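You operate a simulated robot arm through the tools that you are given. There is no shell and no other tool.

You are at the controls of a simulated two-armed robot. One attempt, no reset.

JOB
Wipe up the spilt tea, the tea ring and the water stain.
Fine: on the side counter; move the purple mug onto the brown saucer first; teal cloth, laid back. Set down upright: purple mug. What is to be rubbed or washed off counts as gone when no trace of it is left.

It is judged by the outcome, as a careful person would: the job done as asked, and still so three seconds after it is handed in. It fails if anything else is knocked over, pushed out of place, dropped, spilled or broken. Flat cloth is picked up by pressing the open fingertips on it (5 to 10 N) and closing them slowly along it; thin cloth reads only 2 to 8 mm in the jaws.

ROBOT AND FRAMES
Two 7-joint arms with two-finger parallel grippers on one trunk that stands fixed in place. Base frame: the origin is at the foot of the trunk, x ahead of it, y to its left, z up. Units: mm, degrees, N and s.
The left shoulder is at [71, 156, 1180], the right one opposite. Each reaches about 1231 mm from its shoulder. Payload 3.91 kg a hand.
The TCP of each hand is the grasp point between the finger pads, 30 mm short of the fingertips. In the tool frame z runs along the fingers and y along their closing line. The gripper opens to 110 mm. The fingers are 20 mm wide and 10 mm thick; the gripper's body (48 by 112 mm) begins 55 mm behind the TCP.
Orientation is that of the tool frame in the base frame, as a unit quaternion [x, y, z, w]. With the fingers straight down and closing along the base's y, the tool's x points along the base's -x, its y along +y and its z along -z.

CONTROLS
- The arms move only by the tool drive_tool. It takes "left_series", "right_series" or both (then of equal length, played together; a hand with none holds still); each is a list of rows, each a list of 7 numbers: the shift along the tool's x, y, z in mm, then the turn, a rotation vector about the tool's x, y, z in degrees, then the gripper command, from -1 (shut) to 1 (fully open), values between in proportion. In form: [[tx, ty, tz, ax, ay, az, claw], ...]. A call has 1 to 20 rows; each row shifts and turns the commanded pose from where the row before left it, along the tool's axes as they then stand. Rows are played at 5 a second. More than 50 mm and 8.6 degrees between two rows, or a gripper value outside its range, and nothing of the call is played. A pose out of reach is approached as far as the arm can. The call stops where the force on the tool passes 40 N (or 10 N more than at its start, if that is more) or the arm is blocked; 0.2 s more then pass. Each finger travels about 108 mm/s and halts on what it meets, pressing with about 23 N; the grip force reading is that of the motor and also rises with nothing between the fingers. The clock runs only during rows and for 0.2 s after the last one: add rows that do not move to give the fingers time. The reply holds the time, the measured pose of the TCP, the force on the tool along the base axes, the opening and the grip force, in the units named above and with some noise, with the torque about the TCP (base axes, N m) and any sound that the robot's microphone picked up.
- Cameras (640 x 400 px; columns grow to the right, rows downward): "scene" is now at [123.2, 52.3, 1420.6]; the picture's right is [0.58, -0.81, -0.00], its down [-0.36, -0.26, -0.90] and it looks along [0.73, 0.52, -0.44] (base axes); focal length 336 px, centre (320, 200). "left" rides on the left gripper at [72, -17, -103] in its tool frame; the picture's right is [0.23, 0.97, 0.00], its down [-0.76, 0.18, -0.62] and it looks along [-0.61, 0.14, 0.78] (tool axes); focal length 222 px, centre (320, 200). "right" rides on the right gripper at [72, 17, -103] in its tool frame; the picture's right is [-0.23, 0.97, 0.00], its down [-0.76, -0.18, -0.62] and it looks along [-0.61, -0.14, 0.78] (tool axes); focal length 222 px, centre (320, 200). There is no depth. A picture from a camera that has moved, and an enlarged one, comes with that camera's place and axes in the base frame and with its lens.
- grab_frame(camera): a new picture of that camera. The clock stands still meanwhile.
- lift_body(by): slides the trunk up (or, below 0, down) by that many mm; the arms and the scene camera ride with it, the base frame stays. It gives what a move gives, with no picture.
- pan_tilt(pan, tilt): turns the head with the scene camera to pan (to the left, within 86 degrees either way) and tilt (down, from -29 to 69), counted from straight ahead of the robot. It gives what a move gives.
- zoom(camera, box): a new picture of the part [left, top, right, bottom] of that camera's present view, enlarged. The clock stands still meanwhile.
- finish_job(): hands the job in; it is judged then, once.

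Places have to be worked out from the pictures, the camera data and where the tool is seen. Open the grippers and draw the arms clear of the work before you hand the job in, unless the task says otherwise.

The tools are called after "Call:" as name(argument=value, ...) on one line, values as JSON. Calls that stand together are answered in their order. drive_tool: Moves the arms, as the interface text tells. Its arguments: {"type":"object","properties":{"left_series":{"type":"array","items":{"type":"array","items":{"type":"number"}}},"right_series":{"type":"array","items":{"type":"array","items":{"type":"number"}}}},"required":[]} The other tools are called the same way: lift_body (by) moves the trunk up or down; pan_tilt (pan, tilt) turns the head that bears the scene camera; grab_frame (camera) takes a picture; zoom (camera, box) takes an enlarged picture of a part of a camera's view; finish_job () hands the job in.

At the start:

```text
clock: 0.0
left_tcp_pos: [500.1, 729.4, 1181.8]
left_orientation: [0.0, 1.0, 0.0, -0.001]
left_contact_force: [-0.1, -0.8, 0.5]
left_torque: [0.03, 0.02, 0.0]
left_grip_width: 109.8
left_gripper_force: 0.1
right_tcp_pos: [640.9, 21.7, 1125.3]
right_orientation: [0.0, 1.0, 0.0, -0.001]
right_contact_force: [-0.7, -0.4, -0.1]
right_torque: [-0.02, 0.05, 0.02]
right_grip_width: 109.9
right_gripper_force: 0.0
trunk travel left (down, up): [-625.0, 315.0]
head pan, tilt (commanded): [35.4, 26.2]
```

scene: 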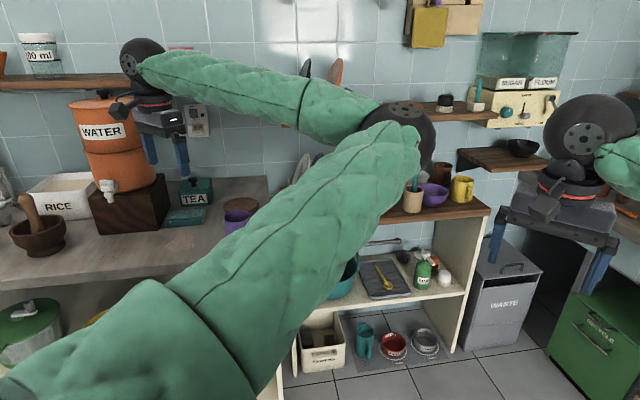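
right: 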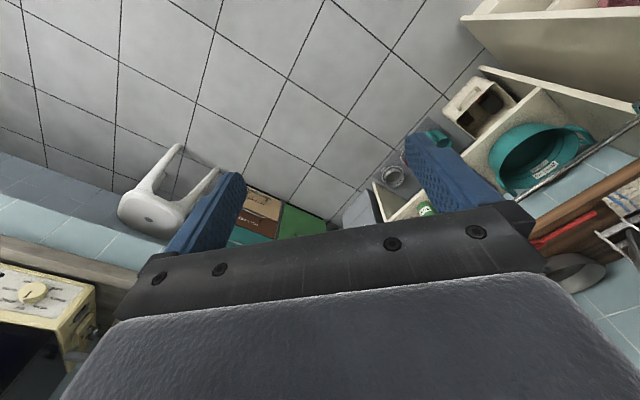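
left: 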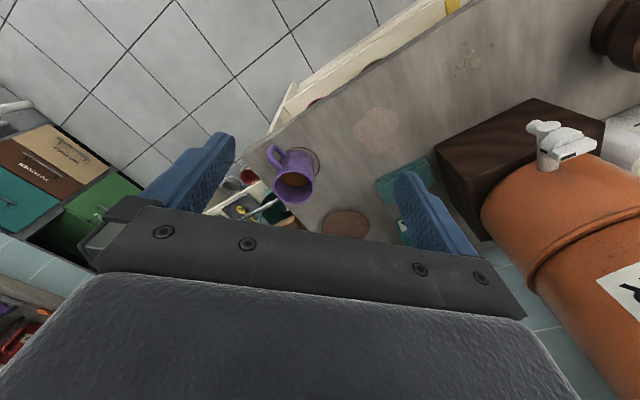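

The left hand's camera shows the side counter with the purple mug (tea inside), a brown saucer, a teal cloth and stains. I'll zoom in for details before moving anything.

Call:
zoom(camera="left", box=[220, 0, 480, 260])

Call:
zoom(camera="scene", box=[0, 150, 300, 350])

```text
1.54 times, centred on (350, 130) of left
camera zoom: at [426.0, 712.8, 1286.0], right [-0.23, 0.97, 0.0], down [0.76, 0.18, 0.62], along [0.61, 0.14, -0.78], focal length 342 px, centre (274, 308)
```

zoom: 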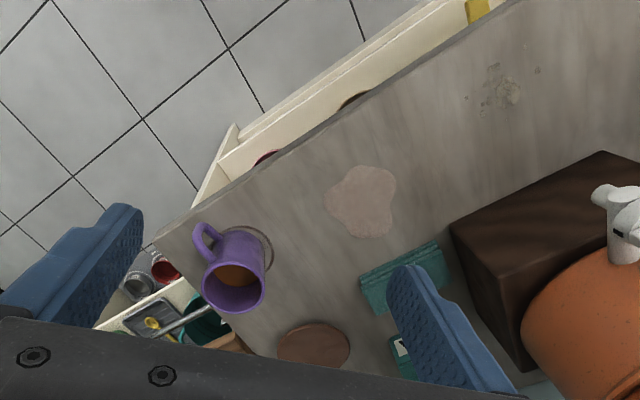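

```text
2.00 times, centred on (150, 250) of scene
camera zoom: at [123.2, 52.3, 1420.6], right [0.58, -0.81, 0.0], down [-0.36, -0.26, -0.9], along [0.73, 0.52, -0.44], focal length 671 px, centre (660, 100)
```

zoom: 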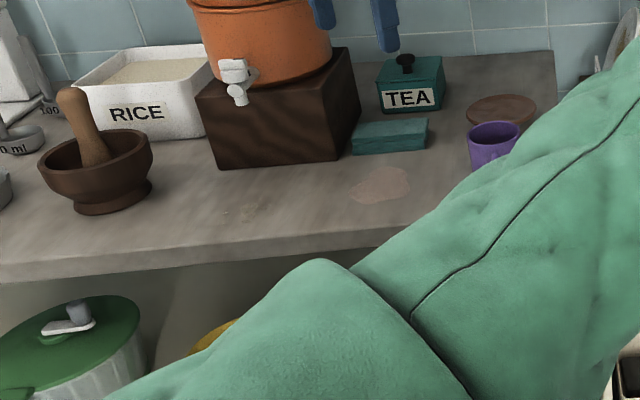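

The counter runs diagonally; I estimate its top at about z≈900, with the mug near (640,708), saucer near (786,859), spilt tea near (551,845), water stain near (418,937) and cloth near (633,936). I'll zoom in closer on the cloth and stains to check their shape.

Call:
zoom(camera="scene", box=[100, 180, 220, 255])

Call:
zoom(camera="left", box=[340, 20, 500, 120])

Call:
zoom(camera="left", box=[250, 130, 410, 230])

Call:
zoom(camera="left", box=[340, 130, 440, 250])

```text
5.33 times, centred on (160, 218) of scene
camera zoom: at [123.2, 52.3, 1420.6], right [0.58, -0.81, 0.0], down [-0.36, -0.26, -0.9], along [0.73, 0.52, -0.44], focal length 1790 px, centre (1173, 107)
```

zoom: 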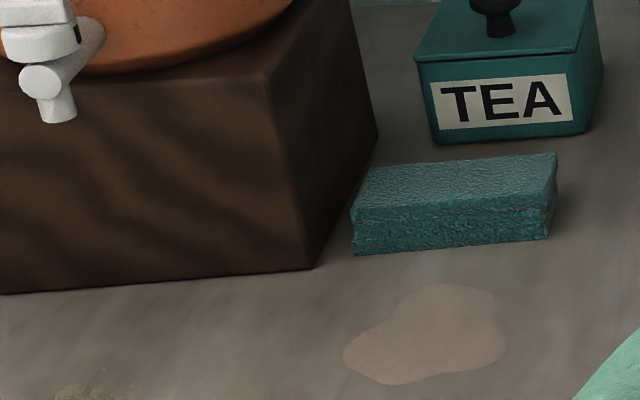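

```text
4.00 times, centred on (420, 70) of left
camera zoom: at [426.0, 712.8, 1286.0], right [-0.23, 0.97, 0.0], down [0.76, 0.18, 0.62], along [0.61, 0.14, -0.78], focal length 888 px, centre (-80, 720)
```

zoom: 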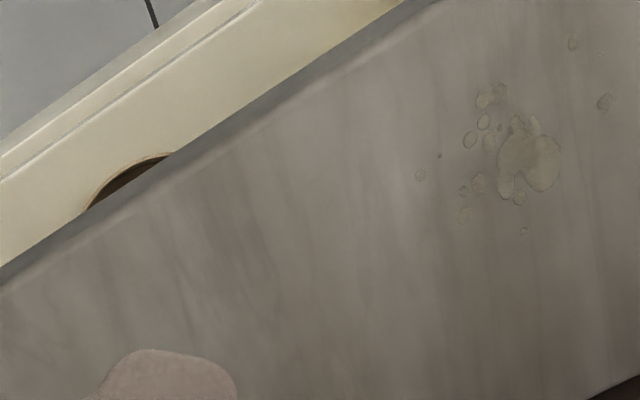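

```text
4.00 times, centred on (330, 180) of left
camera zoom: at [426.0, 712.8, 1286.0], right [-0.23, 0.97, 0.0], down [0.76, 0.18, 0.62], along [0.61, 0.14, -0.78], focal length 888 px, centre (280, 280)
```

zoom: 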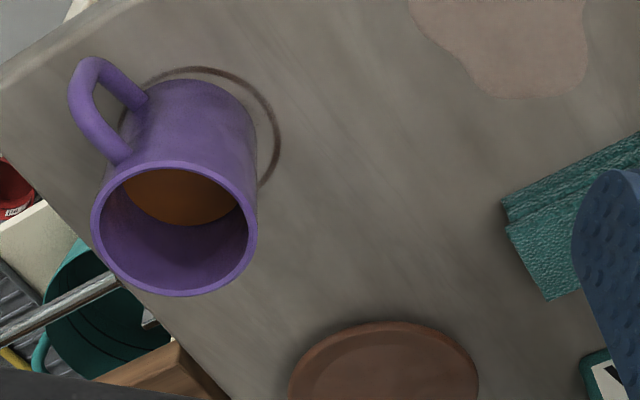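

```text
3.33 times, centred on (390, 190) of left
camera zoom: at [426.0, 712.8, 1286.0], right [-0.23, 0.97, 0.0], down [0.76, 0.18, 0.62], along [0.61, 0.14, -0.78], focal length 740 px, centre (87, 233)
```

zoom: 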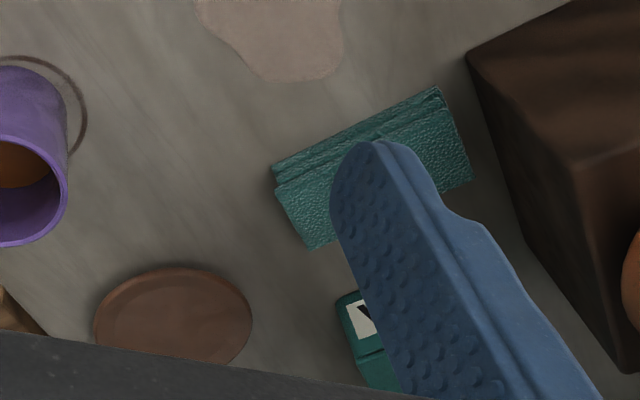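

The cloth is a folded pad about 115×60×25 mm, so it can be gripped by its sides; the mug holds some tea and its handle points about (-0.4,-0.9). I'll move the left hand above the mug while turning so the fingers will close across the handle.

Call:
drive_tool(left_series=[[-20, -3, -5, 0, 0, -8, 1], [-20, -3, -5, 0, 0, -8, 1], [-20, 0, 0, 0, 0, -8, 1], [-20, 5, 0, 0, 0, -8, 1], [-18, 8, 0, 0, 0, -8, 1], [-15, 10, 0, 0, 0, -8, 1], [-15, 10, 0, 0, 0, -8, 1], [-10, 12, 0, 0, 0, -8, 1]])

Call:
grab_frame(camera="left")

Call:
grab_frame(camera="scene")

```text
clock: 1.8
left_tcp_pos: [589.3, 813.6, 1192.8]
left_orientation: [-0.531, 0.847, 0.001, -0.001]
left_contact_force: [-0.9, 0.2, 0.9]
left_torque: [-0.03, 0.02, -0.04]
left_grip_width: 110.1
left_gripper_force: 0.1
right_tcp_pos: [638.9, 22.9, 1125.5]
right_orientation: [0.0, 1.0, -0.001, -0.002]
right_contact_force: [-0.1, 0.4, 0.7]
right_torque: [-0.03, 0.01, 0.03]
right_grip_width: 109.8
right_gripper_force: 0.0
trunk travel left (down, up): [-625.0, 315.0]
head pan, tilt (commanded): [35.4, 26.2]
```

```text
taken
camera left: at [571.4, 740.5, 1295.9], right [-0.98, 0.22, 0.0], down [0.17, 0.76, 0.62], along [0.14, 0.61, -0.78], focal length 222 px, centre (320, 200)
```

left: 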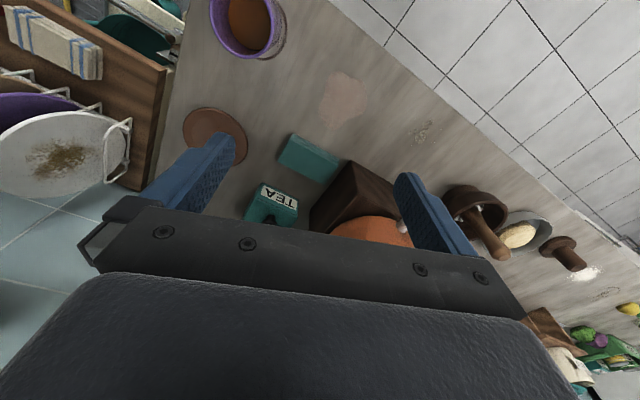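

```text
taken
camera scene: at [123.0, 53.0, 1420.6], right [0.58, -0.81, 0.0], down [-0.36, -0.26, -0.9], along [0.73, 0.52, -0.44], focal length 336 px, centre (320, 200)
```

scene: 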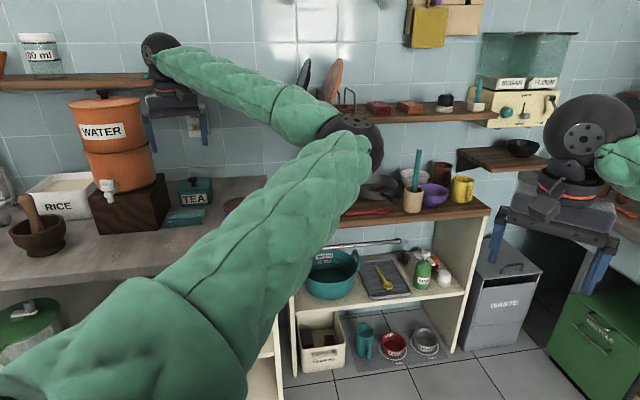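

This view shows the whole counter, including more marks at the far end. I'll zoom in to identify every stain.

Call:
zoom(camera="left", box=[440, 180, 640, 320])

Call:
zoom(camera="left", box=[180, 0, 460, 230])

Call:
pan_tilt(pan=60, tilt=35)

Call:
grab_frame(camera="scene")

```text
2.86 times, centred on (540, 250) of left
camera zoom: at [571.4, 740.5, 1295.9], right [-0.98, 0.22, 0.0], down [0.17, 0.76, 0.62], along [0.14, 0.61, -0.78], focal length 635 px, centre (-309, 57)
```

zoom: 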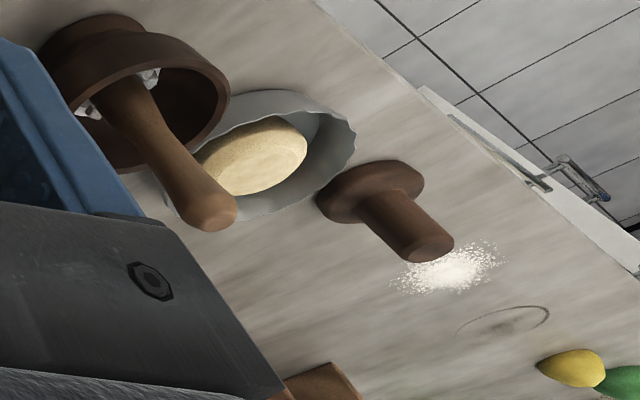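

```text
1.74 times, centred on (320, 115) of left
camera zoom: at [571.4, 740.5, 1295.9], right [-0.98, 0.22, 0.0], down [0.17, 0.76, 0.62], along [0.14, 0.61, -0.78], focal length 386 px, centre (320, 348)
```

zoom: 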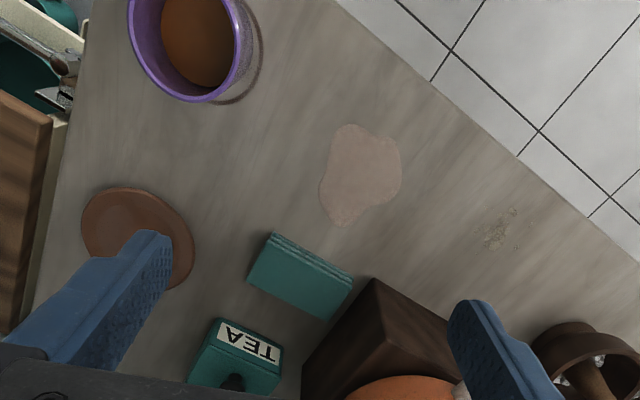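

```text
clock: 2.7
left_tcp_pos: [588.5, 812.8, 1192.8]
left_orientation: [-0.53, 0.848, 0.0, 0.001]
left_contact_force: [0.5, 0.8, 0.2]
left_torque: [0.04, -0.01, 0.04]
left_grip_width: 109.8
left_gripper_force: 0.1
right_tcp_pos: [640.6, 22.1, 1124.8]
right_orientation: [0.0, 1.0, 0.0, 0.0]
right_contact_force: [-0.3, -0.3, -0.3]
right_torque: [0.0, -0.03, 0.01]
right_grip_width: 110.1
right_gripper_force: 0.1
trunk travel left (down, up): [-625.0, 315.0]
head pan, tilt (commanded): [60.0, 35.0]
```

```text
taken
camera scene: at [92.5, 75.6, 1406.8], right [0.87, -0.5, 0.0], down [-0.29, -0.5, -0.82], along [0.41, 0.71, -0.57], focal length 336 px, centre (320, 200)
```

scene: 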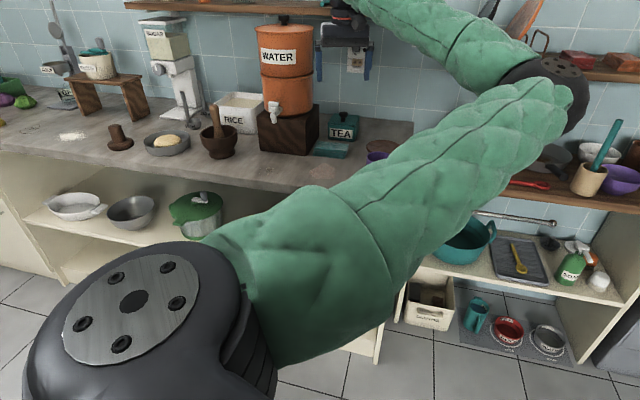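

There is also a faint ring and a flour patch at the far-left end of the counter. I'll zoom in to see whether these are part of the job.

Call:
zoom(camera="scene", box=[0, 100, 120, 175])

Call:
zoom(camera="scene", box=[220, 80, 400, 200])

Call:
zoom(camera="left", box=[560, 260, 640, 320])

Call:
zoom(camera="left", box=[190, 0, 310, 80])

```text
5.33 times, centred on (60, 138) of scene
camera zoom: at [92.5, 75.6, 1406.8], right [0.87, -0.5, 0.0], down [-0.29, -0.5, -0.82], along [0.41, 0.71, -0.57], focal length 1790 px, centre (1707, 533)
```

zoom: 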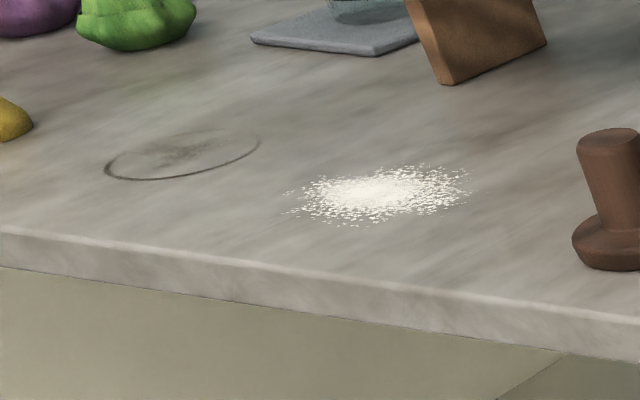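

```text
3.33 times, centred on (310, 140) of scene
camera zoom: at [92.5, 75.6, 1406.8], right [0.87, -0.5, 0.0], down [-0.29, -0.5, -0.82], along [0.41, 0.71, -0.57], focal length 1119 px, centre (353, 400)
```

zoom: 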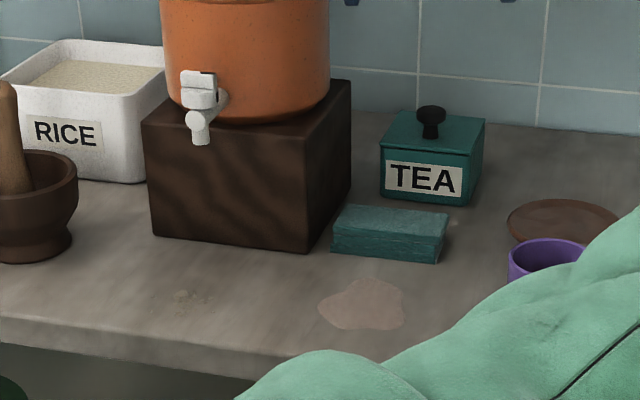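

```text
6.67 times, centred on (600, 290) of left
camera zoom: at [571.1, 740.0, 1296.1], right [-0.97, 0.22, 0.0], down [0.17, 0.76, 0.62], along [0.14, 0.61, -0.78], focal length 1481 px, centre (-1547, -400)
```

zoom: 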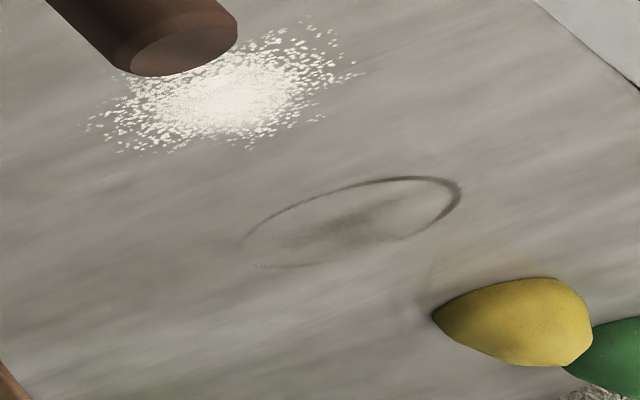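

```text
5.00 times, centred on (250, 40) of left
camera zoom: at [571.1, 740.0, 1296.1], right [-0.97, 0.22, 0.0], down [0.17, 0.76, 0.62], along [0.14, 0.61, -0.78], focal length 1111 px, centre (670, 1000)
```

zoom: 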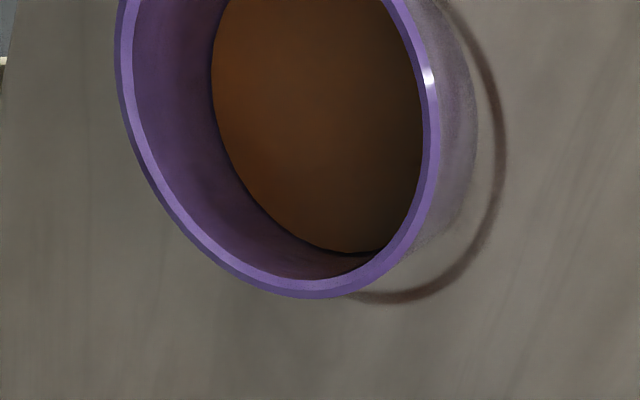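

The far ring (about (-250,1655)) is out of reach of this fixed robot and the flour isn't in the job, so the targets are the blob (spilt tea), the ring under the mug and the speckled water stain. I'll move the left hand above the mug, still high, and look again.

Call:
drive_tool(left_series=[[24, -30, 10, 0, 0, 0, 1], [24, -30, 10, 0, 0, 0, 1], [24, -32, 12, 0, 0, 0, 1], [0, 0, 0, 0, 0, 0, 1]])

Call:
grab_frame(camera="left")

Call:
zoom(camera="left", box=[240, 60, 400, 160])

```text
clock: 3.7
left_tcp_pos: [640.0, 708.3, 1160.7]
left_orientation: [-0.531, 0.848, 0.0, 0.0]
left_contact_force: [1.0, 0.3, 1.2]
left_torque: [-0.05, -0.02, -0.01]
left_grip_width: 109.9
left_gripper_force: 0.1
right_tcp_pos: [639.9, 24.1, 1124.8]
right_orientation: [0.0, 1.0, 0.0, 0.0]
right_contact_force: [-0.9, 0.2, -0.2]
right_torque: [-0.01, 0.03, -0.03]
right_grip_width: 110.1
right_gripper_force: 0.1
trunk travel left (down, up): [-625.0, 315.0]
head pan, tilt (commanded): [60.0, 35.0]
```

```text
taken
camera left: at [622.9, 635.6, 1265.5], right [-0.98, 0.22, 0.0], down [0.17, 0.76, 0.62], along [0.14, 0.61, -0.78], focal length 222 px, centre (320, 200)
```

left: 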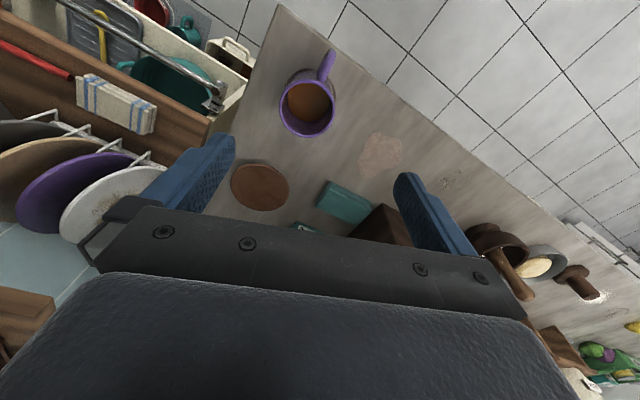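

```text
4.00 times, centred on (320, 110) of left
camera zoom: at [622.9, 635.6, 1265.5], right [-0.98, 0.22, 0.0], down [0.17, 0.76, 0.62], along [0.14, 0.61, -0.78], focal length 888 px, centre (320, 560)
```

zoom: 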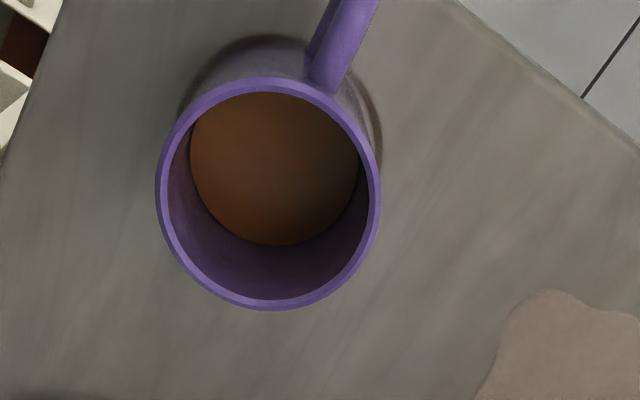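

Triangulating three views puts the mug's rim centre at about (660, 718, 963), diameter ≈74 mm, with the handle pointing straight to the counter's front (≈228°). I'll turn the hand 18° so it closes along the counter's length, centre over the mug and come down partway.

Call:
drive_tool(left_series=[[0, 0, 10, 0, 0, 6, 1], [0, 0, 10, 0, 0, 6, 1], [0, 0, 10, 0, 0, 6, 1], [-7, -2.4, 20, 0, 0, 0, 1], [-7, -2.4, 20, 0, 0, 0, 1], [-7, -2.4, 20, 0, 0, 0, 1], [0, 0, 0, 0, 0, 0, 1]])

Call:
grab_frame(camera="left")

Call:
grab_frame(camera="scene")

```text
clock: 5.3
left_tcp_pos: [660.0, 716.8, 1072.1]
left_orientation: [-0.391, 0.921, 0.0, 0.0]
left_contact_force: [0.4, -0.9, 0.8]
left_torque: [-0.01, -0.04, -0.04]
left_grip_width: 109.9
left_gripper_force: 0.1
right_tcp_pos: [639.6, 22.7, 1125.4]
right_orientation: [0.0, 1.0, 0.0, -0.001]
right_contact_force: [0.3, -0.4, -0.4]
right_torque: [-0.02, 0.03, 0.04]
right_grip_width: 110.0
right_gripper_force: 0.1
trunk travel left (down, up): [-625.0, 315.0]
head pan, tilt (commanded): [60.0, 35.0]
```

```text
taken
camera left: at [622.4, 653.0, 1174.8], right [-0.86, 0.51, 0.0], down [0.4, 0.67, 0.62], along [0.32, 0.54, -0.78], focal length 222 px, centre (320, 200)
```

left: 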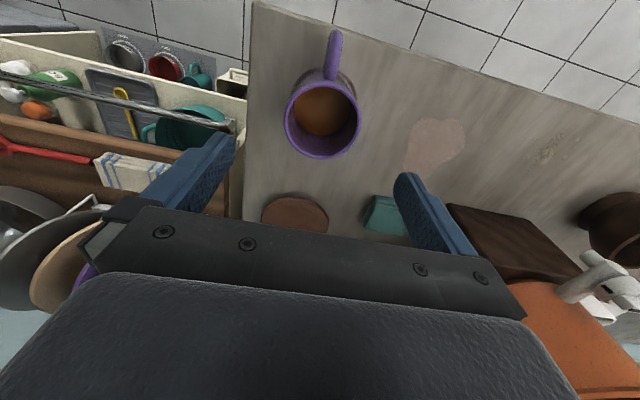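

```text
taken
camera scene: at [92.0, 75.1, 1406.9], right [0.87, -0.5, 0.0], down [-0.29, -0.5, -0.82], along [0.41, 0.71, -0.57], focal length 336 px, centre (320, 200)
```

scene: 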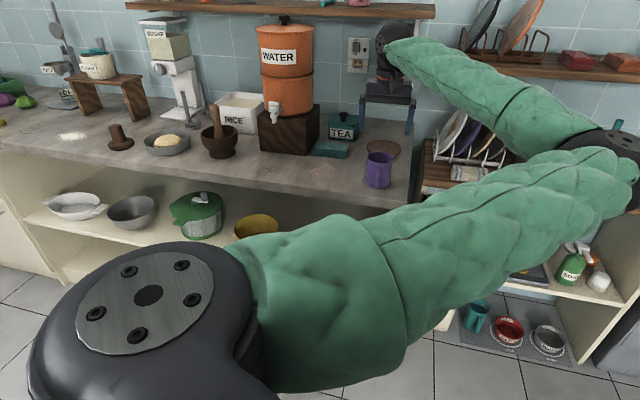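

The hand is centred over the mug (rim seen at ≈(658,717)) with the handle between the fingers' plane. I'll descend so the pads are about 25 mm below the rim.

Call:
drive_tool(left_series=[[0, 0, 35, 0, 0, 0, 1], [0, 0, 35, 0, 0, 0, 1], [0, 0, 35, 0, 0, 0, 1], [0, 0, 28, 0, 0, 0, 1], [0, 0, 0, 0, 0, 0, 1]])

Call:
grab_frame(camera="left")

Call:
zoom(camera="scene", box=[310, 60, 450, 200])

```text
clock: 6.5
left_tcp_pos: [659.5, 716.9, 937.6]
left_orientation: [-0.391, 0.921, -0.001, 0.0]
left_contact_force: [0.8, 0.2, -0.7]
left_torque: [-0.01, 0.04, -0.03]
left_grip_width: 109.9
left_gripper_force: 0.0
right_tcp_pos: [640.2, 24.0, 1126.7]
right_orientation: [0.0, 1.0, 0.0, -0.001]
right_contact_force: [0.4, 0.0, -0.8]
right_torque: [-0.01, 0.05, 0.01]
right_grip_width: 110.0
right_gripper_force: 0.1
trunk travel left (down, up): [-625.0, 315.0]
head pan, tilt (commanded): [60.0, 35.0]
```

```text
taken
camera left: at [620.3, 653.9, 1041.9], right [-0.86, 0.51, 0.0], down [0.4, 0.67, 0.62], along [0.32, 0.54, -0.78], focal length 222 px, centre (320, 200)
```

left: 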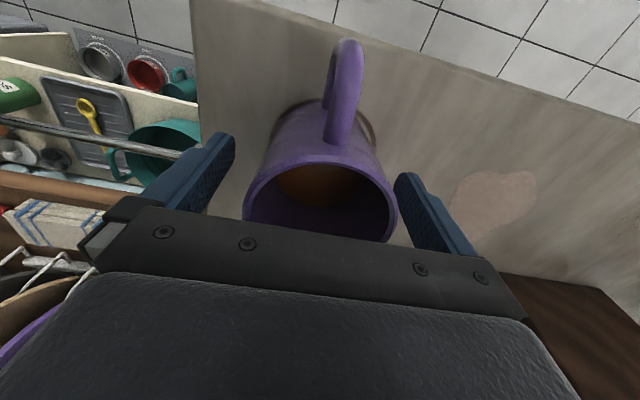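

```text
2.86 times, centred on (380, 130) of scene
camera zoom: at [92.1, 75.1, 1406.9], right [0.87, -0.5, 0.0], down [-0.29, -0.5, -0.82], along [0.41, 0.71, -0.57], focal length 959 px, centre (149, 400)
```

zoom: 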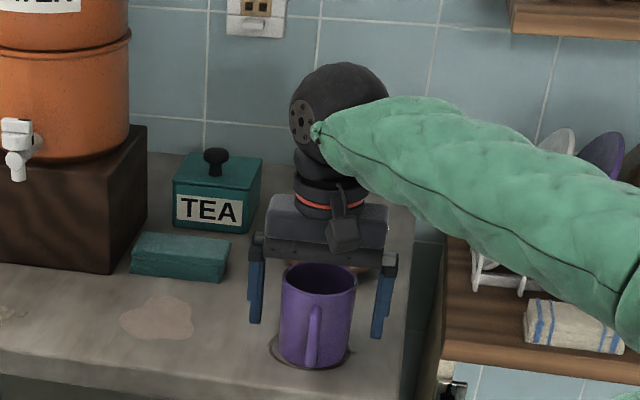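

The fingers straddle the mug evenly with clearance on both sides. I'll close gently in steps until it is held.

Call:
drive_tool(left_series=[[0, 0, 0, 0, 0, 0, 0.7], [0, 0, 0, 0, 0, 0, 0.5], [0, 0, 0, 0, 0, 0, 0.42], [0, 0, 0, 0, 0, 0, 0.36], [0, 0, 0, 0, 0, 0, 0.3], [0, 0, 0, 0, 0, 0, 0.2], [0, 0, 0, 0, 0, 0, 0.0], [0, 0, 0, 0, 0, 0, -0.3], [0, 0, 0, 0, 0, 0, -0.3]])

Call:
zoom(camera="scene", box=[310, 60, 450, 200])

```text
clock: 8.5
left_tcp_pos: [659.2, 718.4, 938.7]
left_orientation: [-0.391, 0.92, -0.001, 0.0]
left_contact_force: [0.1, 0.0, 0.8]
left_torque: [0.0, -0.05, 0.01]
left_grip_width: 76.5
left_gripper_force: 22.9
right_tcp_pos: [640.1, 23.0, 1125.1]
right_orientation: [-0.001, 1.0, -0.001, -0.002]
right_contact_force: [-0.2, -0.3, -0.5]
right_torque: [0.02, 0.01, 0.0]
right_grip_width: 110.1
right_gripper_force: 0.1
trunk travel left (down, up): [-625.0, 315.0]
head pan, tilt (commanded): [60.0, 35.0]
```

```text
2.86 times, centred on (380, 130) of scene
camera zoom: at [92.4, 75.5, 1406.8], right [0.87, -0.5, 0.0], down [-0.29, -0.5, -0.82], along [0.41, 0.71, -0.57], focal length 959 px, centre (149, 400)
```

zoom: 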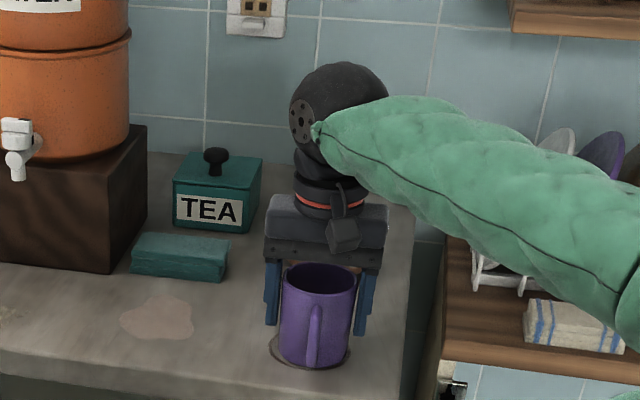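

The mug is held firmly (76.5 mm, 23 N). I'll lift it straight up slowly by about 90 mm and check it comes level.

Call:
drive_tool(left_series=[[0, 0, -5, 0, 0, 0, -0.3], [0, 0, -10, 0, 0, 0, -0.3], [0, 0, -15, 0, 0, 0, -0.3], [0, 0, -20, 0, 0, 0, -0.3], [0, 0, -20, 0, 0, 0, -0.3], [0, 0, -15, 0, 0, 0, -0.3], [0, 0, -5, 0, 0, 0, -0.3], [0, 0, 0, 0, 0, 0, -0.3]])

Call:
grab_frame(camera="left")

Call:
zoom(camera="scene", box=[290, 40, 450, 200])

```text
clock: 10.3
left_tcp_pos: [659.5, 717.0, 1026.9]
left_orientation: [-0.391, 0.92, 0.0, 0.0]
left_contact_force: [-0.2, 0.4, -3.4]
left_torque: [0.02, -0.03, 0.01]
left_grip_width: 76.4
left_gripper_force: 23.4
right_tcp_pos: [642.3, 22.4, 1124.6]
right_orientation: [0.0, 1.0, 0.0, -0.001]
right_contact_force: [0.0, 1.6, -0.9]
right_torque: [-0.03, -0.02, -0.02]
right_grip_width: 109.9
right_gripper_force: 0.0
trunk travel left (down, up): [-625.0, 315.0]
head pan, tilt (commanded): [60.0, 35.0]
```

```text
taken
camera left: at [621.5, 653.2, 1130.7], right [-0.86, 0.51, 0.0], down [0.4, 0.67, 0.62], along [0.32, 0.53, -0.78], focal length 222 px, centre (320, 200)
```

left: 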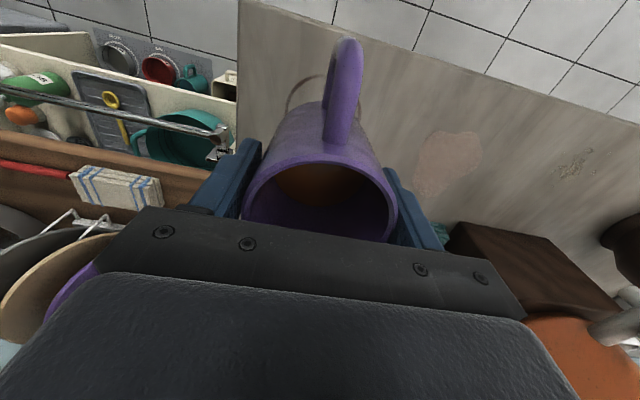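

```text
2.50 times, centred on (370, 120) of scene
camera zoom: at [92.7, 75.6, 1406.8], right [0.87, -0.5, 0.0], down [-0.29, -0.5, -0.82], along [0.41, 0.71, -0.57], focal length 839 px, centre (195, 400)
```

zoom: 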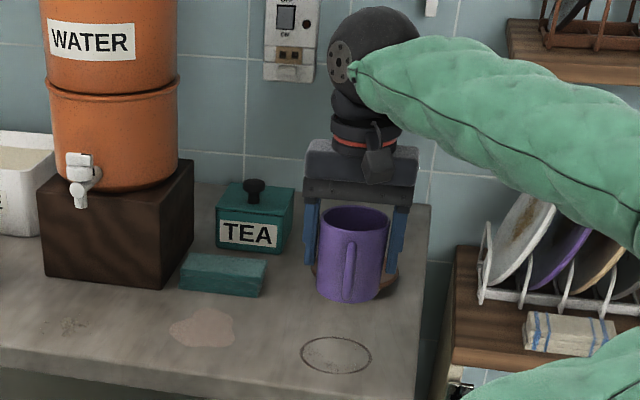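

The mug came up level; the tea ring is now visible on the counter near (655,718). I'll raise the mug more and shift it beside the saucer so the hand camera can see the saucer next to the mug.

Call:
drive_tool(left_series=[[0, 0, -10, 0, 0, 0, -0.3], [0, 0, -20, 0, 0, 0, -0.3], [-5, 3.4, -20, 0, 0, 0, -0.3], [-10, 6.8, -10, 0, 0, 0, -0.3], [-18, 12, 0, 0, 0, 0, -0.3], [-22, 15, 0, 0, 0, 0, -0.3], [-24, 16.3, 0, 0, 0, 0, -0.3], [-24, 16.3, 0, 0, 0, 0, -0.3], [-24, 16.3, 0, 0, 0, 0, -0.3], [-18, 12.2, 0, 0, 0, 0, -0.3], [-12, 8.1, 0, 0, 0, 0, -0.3], [-6, 4.2, 0, 0, 0, 0, -0.3], [0, 0, 0, 0, 0, 0, -0.3]])

Call:
grab_frame(camera="left")

Call:
zoom(camera="scene", box=[230, 20, 430, 200])

```text
clock: 13.1
left_tcp_pos: [693.5, 910.0, 1088.4]
left_orientation: [-0.391, 0.92, 0.0, 0.0]
left_contact_force: [0.5, 1.0, -2.8]
left_torque: [0.03, 0.0, 0.01]
left_grip_width: 76.4
left_gripper_force: 22.9
right_tcp_pos: [640.9, 22.4, 1125.2]
right_orientation: [0.0, 1.0, 0.001, 0.0]
right_contact_force: [-0.9, 0.4, 0.7]
right_torque: [0.02, -0.01, -0.03]
right_grip_width: 110.2
right_gripper_force: 0.1
trunk travel left (down, up): [-625.0, 315.0]
head pan, tilt (commanded): [60.0, 35.0]
```

```text
taken
camera left: at [655.0, 846.6, 1191.7], right [-0.86, 0.51, 0.0], down [0.4, 0.67, 0.62], along [0.32, 0.53, -0.78], focal length 222 px, centre (320, 200)
```

left: 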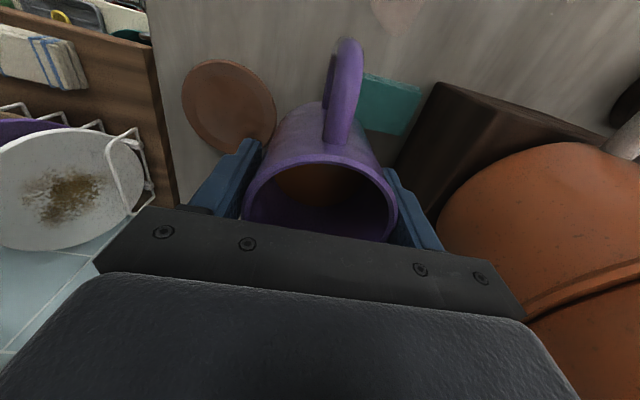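

```text
2.22 times, centred on (330, 110) of scene
camera zoom: at [92.7, 75.7, 1406.8], right [0.87, -0.5, 0.0], down [-0.29, -0.5, -0.82], along [0.41, 0.71, -0.57], focal length 746 px, centre (298, 400)
```

zoom: 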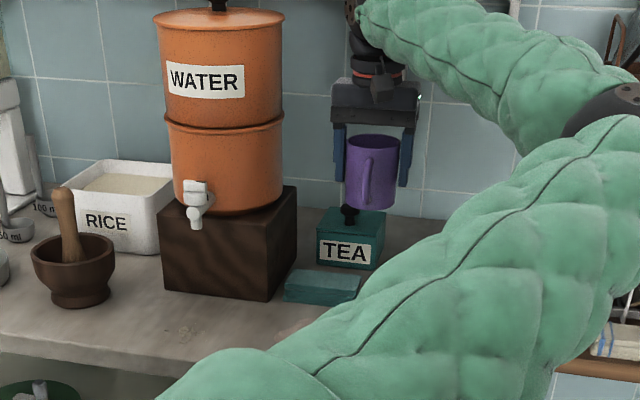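

The saucer is seen whole, about 120 mm across, centred near (804,864). I'll carry the mug over it at this height, then check before lowering.

Call:
drive_tool(left_series=[[-3, -8, 0, 0, 0, 0, -0.3], [-6, -15, 0, 0, 0, 0, -0.3], [-8, -20, 0, 0, 0, 0, -0.3], [-8.6, -22, 0, 0, 0, 0, -0.3], [-8, -20, 0, 0, 0, 0, -0.3], [-6, -15, 0, 0, 0, 0, -0.3], [-4, -11.6, 0, 0, 0, 0, -0.3], [0, 0, 0, 0, 0, 0, -0.3]])

Call:
grab_frame(camera="left")

Call:
zoom(camera="scene", box=[270, 20, 470, 200])

```text
clock: 14.9
left_tcp_pos: [806.1, 865.0, 1085.9]
left_orientation: [-0.391, 0.92, -0.001, 0.0]
left_contact_force: [-0.6, -0.3, -3.6]
left_torque: [0.03, -0.01, -0.03]
left_grip_width: 76.5
left_gripper_force: 22.6
right_tcp_pos: [640.6, 20.9, 1125.4]
right_orientation: [0.0, 1.0, 0.0, 0.0]
right_contact_force: [0.3, 0.9, 1.2]
right_torque: [0.03, -0.01, -0.02]
right_grip_width: 109.6
right_gripper_force: 0.1
trunk travel left (down, up): [-625.0, 315.0]
head pan, tilt (commanded): [60.0, 35.0]
```

```text
taken
camera left: at [766.0, 800.5, 1189.6], right [-0.86, 0.51, 0.0], down [0.4, 0.67, 0.62], along [0.32, 0.53, -0.78], focal length 222 px, centre (320, 200)
```

left: 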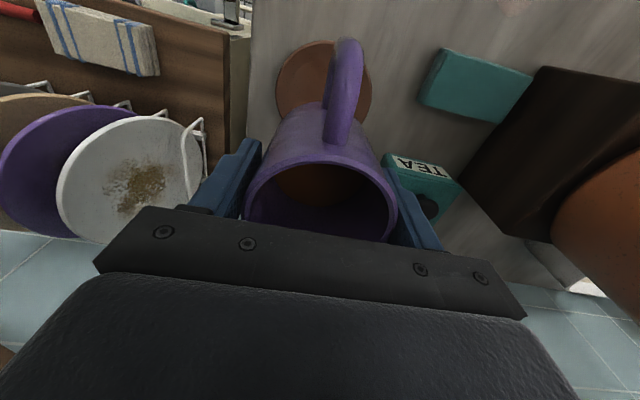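

```text
2.22 times, centred on (370, 110) of scene
camera zoom: at [92.6, 76.0, 1406.8], right [0.87, -0.5, 0.0], down [-0.29, -0.5, -0.82], along [0.41, 0.71, -0.57], focal length 746 px, centre (209, 400)
```

zoom: 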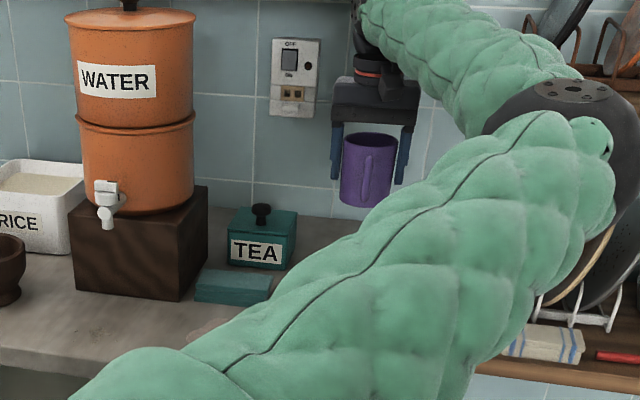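

The saucer sits centred under the mug within ~5 mm. I'll nudge 4 mm and lower to just above expected contact.

Call:
drive_tool(left_series=[[0, 1, 6, 0, 0, 0, -0.3], [0, 1, 14, 0, 0, 0, -0.3], [0, 1, 20, 0, 0, 0, -0.3], [0, 1, 20, 0, 0, 0, -0.3], [0, 0, 20, 0, 0, 0, -0.3], [0, 0, 16, 0, 0, 0, -0.3], [0, 0, 12, 0, 0, 0, -0.3], [0, 0, 6, 0, 0, 0, -0.3], [0, 0, 0, 0, 0, 0, -0.3]])

Call:
grab_frame(camera="left")

Call:
grab_frame(camera="scene")

```text
clock: 16.9
left_tcp_pos: [800.6, 866.1, 973.9]
left_orientation: [-0.391, 0.921, 0.001, 0.0]
left_contact_force: [0.2, -0.5, -2.8]
left_torque: [0.01, 0.03, 0.04]
left_grip_width: 76.3
left_gripper_force: 23.6
right_tcp_pos: [639.3, 23.0, 1124.9]
right_orientation: [0.0, 1.0, 0.0, -0.001]
right_contact_force: [0.3, -0.6, -0.3]
right_torque: [-0.05, 0.03, 0.02]
right_grip_width: 109.9
right_gripper_force: 0.0
trunk travel left (down, up): [-625.0, 315.0]
head pan, tilt (commanded): [60.0, 35.0]
```

```text
taken
camera left: at [762.5, 802.8, 1076.5], right [-0.86, 0.51, 0.0], down [0.4, 0.67, 0.62], along [0.32, 0.53, -0.78], focal length 222 px, centre (320, 200)
```

left: 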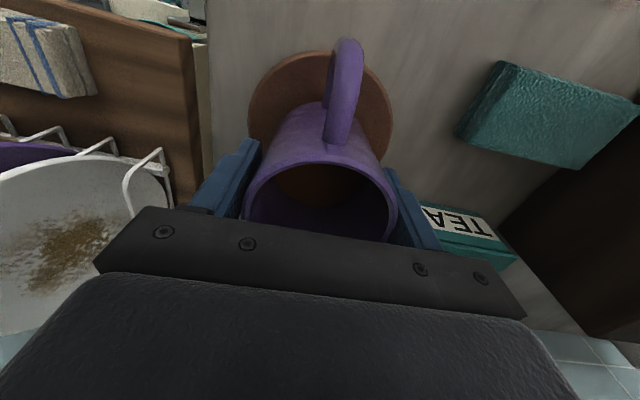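

```text
taken
camera scene: at [92.7, 75.8, 1406.8], right [0.87, -0.5, 0.0], down [-0.29, -0.5, -0.82], along [0.41, 0.71, -0.57], focal length 336 px, centre (320, 200)
```

scene: 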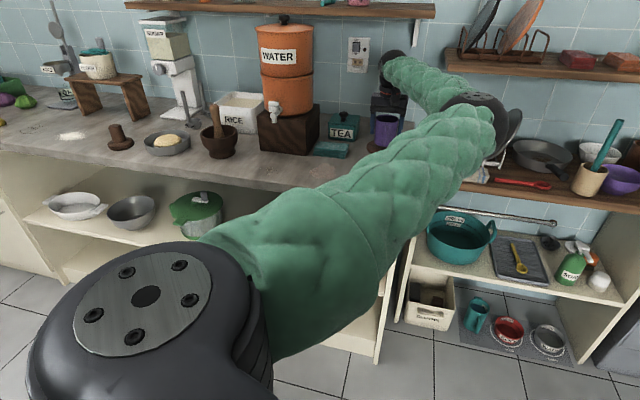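

The saucer ring shows evenly around the mug. I'll lower in small steps, watching the vertical force.

Call:
drive_tool(left_series=[[0, 0, 4, 0, 0, 0, -0.3], [0, 0, 4, 0, 0, 0, -0.3], [0, 0, 4, 0, 0, 0, -0.3], [0, 0, 3, 0, 0, 0, -0.3], [0, 0, 2, 0, 0, 0, -0.3], [0, 0, 0, 0, 0, 0, -0.3]])

Call:
drive_tool(left_series=[[0, 0, 1.5, 0, 0, 0, -0.3], [0, 0, 1.5, 0, 0, 0, -0.3], [0, 0, 0, 0, 0, 0, -0.3]])

```text
clock: 18.3
left_tcp_pos: [801.5, 865.9, 959.2]
left_orientation: [-0.391, 0.92, 0.001, 0.002]
left_contact_force: [2.6, 4.4, 13.6]
left_torque: [0.07, -0.07, -0.04]
left_grip_width: 76.4
left_gripper_force: 23.2
right_tcp_pos: [639.4, 22.1, 1126.2]
right_orientation: [0.0, 1.0, 0.0, -0.001]
right_contact_force: [0.7, -0.7, 0.2]
right_torque: [0.0, 0.01, -0.01]
right_grip_width: 110.2
right_gripper_force: 0.1
trunk travel left (down, up): [-625.0, 315.0]
head pan, tilt (commanded): [60.0, 35.0]
```

```text
clock: 19.1
left_tcp_pos: [800.1, 865.2, 954.2]
left_orientation: [-0.391, 0.92, 0.0, 0.0]
left_contact_force: [0.7, 1.6, 15.9]
left_torque: [-0.14, 0.16, -0.01]
left_grip_width: 76.6
left_gripper_force: 23.2
right_tcp_pos: [638.7, 22.9, 1124.4]
right_orientation: [-0.001, 1.0, 0.0, 0.001]
right_contact_force: [0.0, 0.0, 0.2]
right_torque: [0.02, 0.04, 0.02]
right_grip_width: 110.3
right_gripper_force: 0.0
trunk travel left (down, up): [-625.0, 315.0]
head pan, tilt (commanded): [60.0, 35.0]
```

There is contact (≈14–16 N) around TCP z 954–959. I'll look closely before doing anything more.

Call:
grab_frame(camera="left")

Call:
zoom(camera="scene", box=[320, 60, 440, 180])

Call:
zoom(camera="left", box=[220, 20, 420, 160])

```text
taken
camera left: at [761.1, 802.1, 1058.6], right [-0.86, 0.51, 0.0], down [0.4, 0.67, 0.62], along [0.32, 0.54, -0.78], focal length 222 px, centre (320, 200)
```

left: 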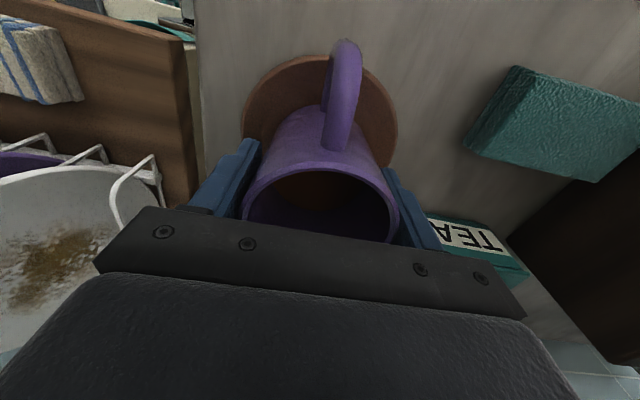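

```text
3.33 times, centred on (380, 120) of scene
camera zoom: at [91.2, 74.4, 1407.0], right [0.87, -0.5, 0.0], down [-0.29, -0.5, -0.82], along [0.41, 0.71, -0.57], focal length 1119 px, centre (120, 467)
```

zoom: 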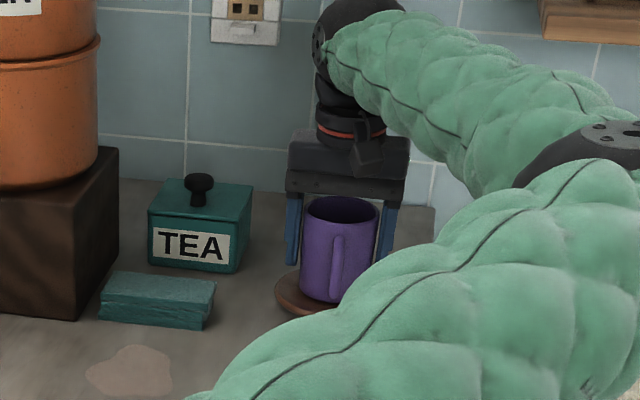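

```text
2.86 times, centred on (320, 90) of left
camera zoom: at [761.1, 802.1, 1058.6], right [-0.86, 0.51, 0.0], down [0.4, 0.67, 0.62], along [0.32, 0.54, -0.78], focal length 635 px, centre (320, 514)
```

zoom: 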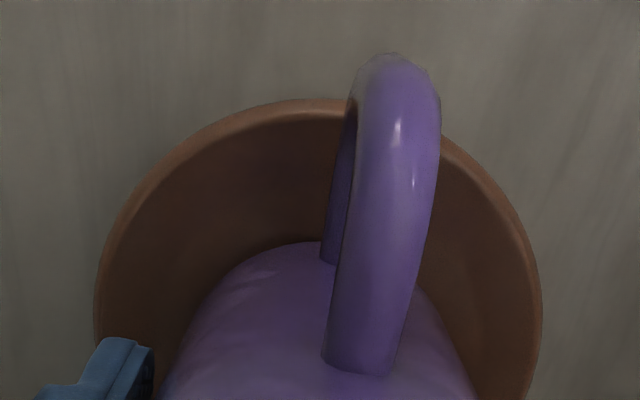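

The mug stands level inside the saucer's rim, pressed with ~16 N. I'll ease the load by rising slightly and read the force.

Call:
drive_tool(left_series=[[0, 0, -1, 0, 0, 0, -0.3], [0, 0, 0, 0, 0, 0, -0.3]])

```text
clock: 19.7
left_tcp_pos: [800.2, 865.4, 955.9]
left_orientation: [-0.391, 0.92, 0.0, 0.0]
left_contact_force: [-1.9, -1.6, 7.6]
left_torque: [-0.22, 0.13, -0.01]
left_grip_width: 76.4
left_gripper_force: 23.3
right_tcp_pos: [639.7, 21.6, 1124.0]
right_orientation: [0.0, 1.0, -0.001, 0.0]
right_contact_force: [-1.2, -0.5, -0.7]
right_torque: [0.03, 0.02, 0.02]
right_grip_width: 110.3
right_gripper_force: 0.1
trunk travel left (down, up): [-625.0, 315.0]
head pan, tilt (commanded): [60.0, 35.0]
```

Load dropped to ~8 N; I'll rise another 0.8 mm and then open the fingers gradually.

Call:
drive_tool(left_series=[[0, 0, -0.7, 0, 0, 0, -0.3], [0, 0, 0, 0, 0, 0, 0.2], [0, 0, 0, 0, 0, 0, 0.38], [0, 0, 0, 0, 0, 0, 0.42], [0, 0, 0, 0, 0, 0, 0.5], [0, 0, 0, 0, 0, 0, 0.65], [0, 0, 0, 0, 0, 0, 0.85], [0, 0, 0, 0, 0, 0, 1], [0, 0, 0, 0, 0, 0, 1]])

Call:
grab_frame(camera="left")

Call:
zoom(camera="scene", box=[320, 60, 440, 180])

```text
clock: 21.7
left_tcp_pos: [800.1, 867.6, 954.8]
left_orientation: [-0.391, 0.92, 0.0, 0.0]
left_contact_force: [-0.9, -0.3, -0.2]
left_torque: [-0.01, -0.02, -0.03]
left_grip_width: 109.9
left_gripper_force: 0.1
right_tcp_pos: [640.0, 22.8, 1124.4]
right_orientation: [0.0, 1.0, 0.0, -0.001]
right_contact_force: [-0.2, -0.3, 0.0]
right_torque: [0.02, 0.01, 0.05]
right_grip_width: 110.1
right_gripper_force: 0.0
trunk travel left (down, up): [-625.0, 315.0]
head pan, tilt (commanded): [60.0, 35.0]
```

```text
taken
camera left: at [762.3, 803.3, 1058.6], right [-0.86, 0.51, 0.0], down [0.4, 0.67, 0.62], along [0.32, 0.54, -0.78], focal length 222 px, centre (320, 200)
```

left: 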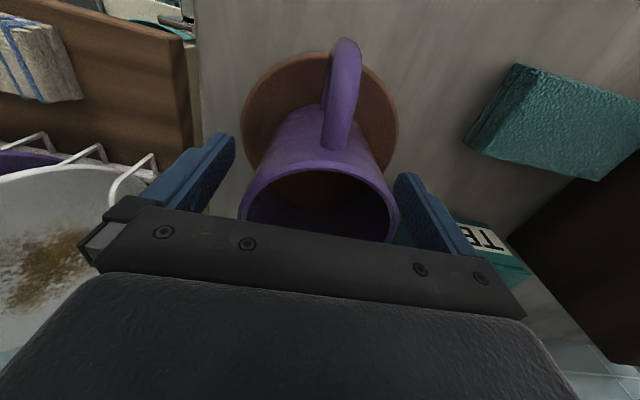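

```text
3.33 times, centred on (380, 120) of scene
camera zoom: at [92.5, 75.5, 1406.8], right [0.87, -0.5, 0.0], down [-0.29, -0.5, -0.82], along [0.41, 0.71, -0.57], focal length 1119 px, centre (120, 467)
```

zoom: 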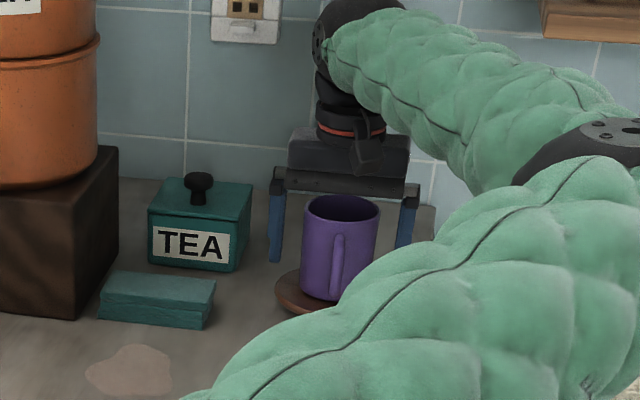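

The mug stands upright on the saucer and the fingers are clear on both sides. I'll raise the hand straight up, clear of the mug.

Call:
drive_tool(left_series=[[0, 0, -10, 0, 0, 0, 1], [0, 0, -25, 0, 0, 0, 1], [0, 0, -30, 0, 0, 0, 1], [0, 0, -30, 0, 0, 0, 1], [0, 0, -30, 0, 0, 0, 1], [0, 0, -15, 0, 0, 0, 1], [0, 0, 0, 0, 0, 0, 1]])

Call:
grab_frame(camera="left")

```text
clock: 23.3
left_tcp_pos: [801.6, 868.4, 1094.2]
left_orientation: [-0.391, 0.92, 0.0, 0.0]
left_contact_force: [0.6, 0.3, -0.4]
left_torque: [0.0, -0.01, 0.01]
left_grip_width: 110.0
left_gripper_force: 0.1
right_tcp_pos: [640.1, 22.6, 1124.3]
right_orientation: [0.0, 1.0, 0.0, -0.001]
right_contact_force: [-0.1, -0.2, 0.5]
right_torque: [-0.01, -0.03, 0.03]
right_grip_width: 109.9
right_gripper_force: 0.0
trunk travel left (down, up): [-625.0, 315.0]
head pan, tilt (commanded): [60.0, 35.0]
```

```text
taken
camera left: at [763.2, 804.7, 1199.4], right [-0.86, 0.51, 0.0], down [0.4, 0.67, 0.62], along [0.32, 0.54, -0.78], focal length 222 px, centre (320, 200)
```

left: 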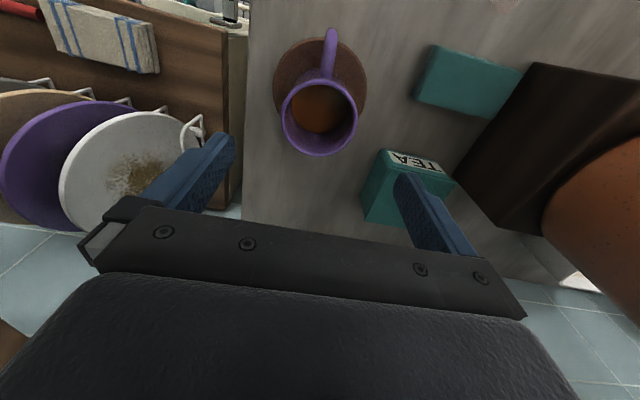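

The mug rests neatly on the saucer. Now I'll turn the hand about 91° in place so the fingers will straddle the cloth's short side, with the camera away from the dispenser.

Call:
drive_tool(left_series=[[0, 0, 0, 0, 0, -8.3, 1], [0, 0, 0, 0, 0, -8.3, 1], [0, 0, 0, 0, 0, -8.3, 1], [0, 0, 0, 0, 0, -8.3, 1], [0, 0, 0, 0, 0, -8.3, 1], [0, 0, 0, 0, 0, -8.3, 1], [0, 0, 0, 0, 0, -8.3, 1], [0, 0, 0, 0, 0, -8.3, 1], [0, 0, 0, 0, 0, -8.3, 1], [0, 0, 0, 0, 0, -8.3, 1], [0, 0, 0, 0, 0, -8.3, 1], [0, 0, 0, 0, 0, 0, 1]])

Call:
grab_frame(camera="left")

Call:
grab_frame(camera="scene")

```text
clock: 25.9
left_tcp_pos: [802.0, 868.8, 1095.0]
left_orientation: [-0.5, 0.866, 0.0, -0.001]
left_contact_force: [0.2, -0.7, -0.3]
left_torque: [0.01, -0.03, 0.02]
left_grip_width: 110.0
left_gripper_force: 0.0
left hand out of reach, approached as far as the arm can: row 3, 4, 5, 6, 7, 8, 9, 10, 11
right_tcp_pos: [640.0, 22.4, 1124.8]
right_orientation: [0.0, 1.0, 0.0, -0.001]
right_contact_force: [0.2, -0.6, 0.3]
right_torque: [0.05, 0.02, 0.01]
right_grip_width: 110.0
right_gripper_force: 0.0
trunk travel left (down, up): [-625.0, 315.0]
head pan, tilt (commanded): [60.0, 35.0]
```

```text
taken
camera left: at [778.9, 796.8, 1198.8], right [-0.96, 0.29, 0.0], down [0.23, 0.75, 0.62], along [0.18, 0.6, -0.78], focal length 222 px, centre (320, 200)
```

left: 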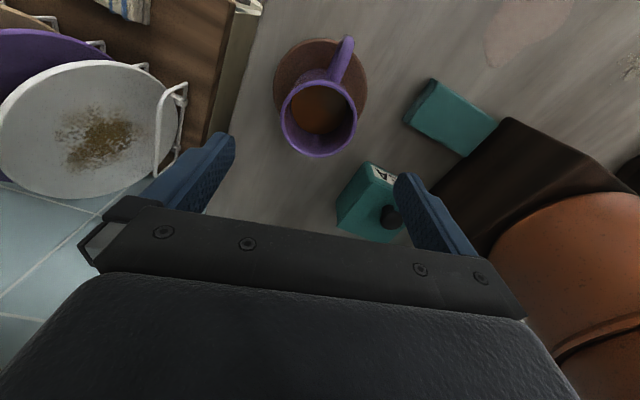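

```text
taken
camera scene: at [92.5, 75.5, 1406.8], right [0.87, -0.5, 0.0], down [-0.29, -0.5, -0.82], along [0.41, 0.71, -0.57], focal length 336 px, centre (320, 200)
```

scene: 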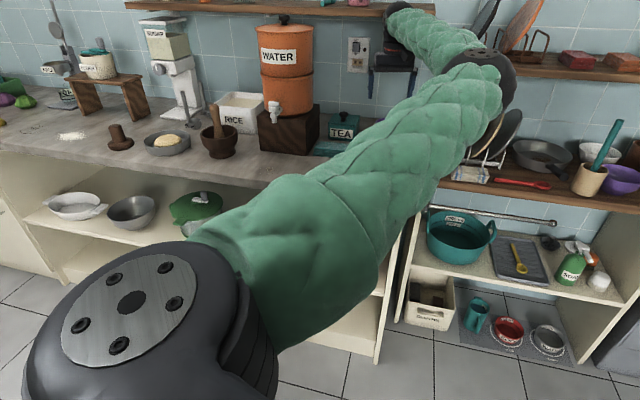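

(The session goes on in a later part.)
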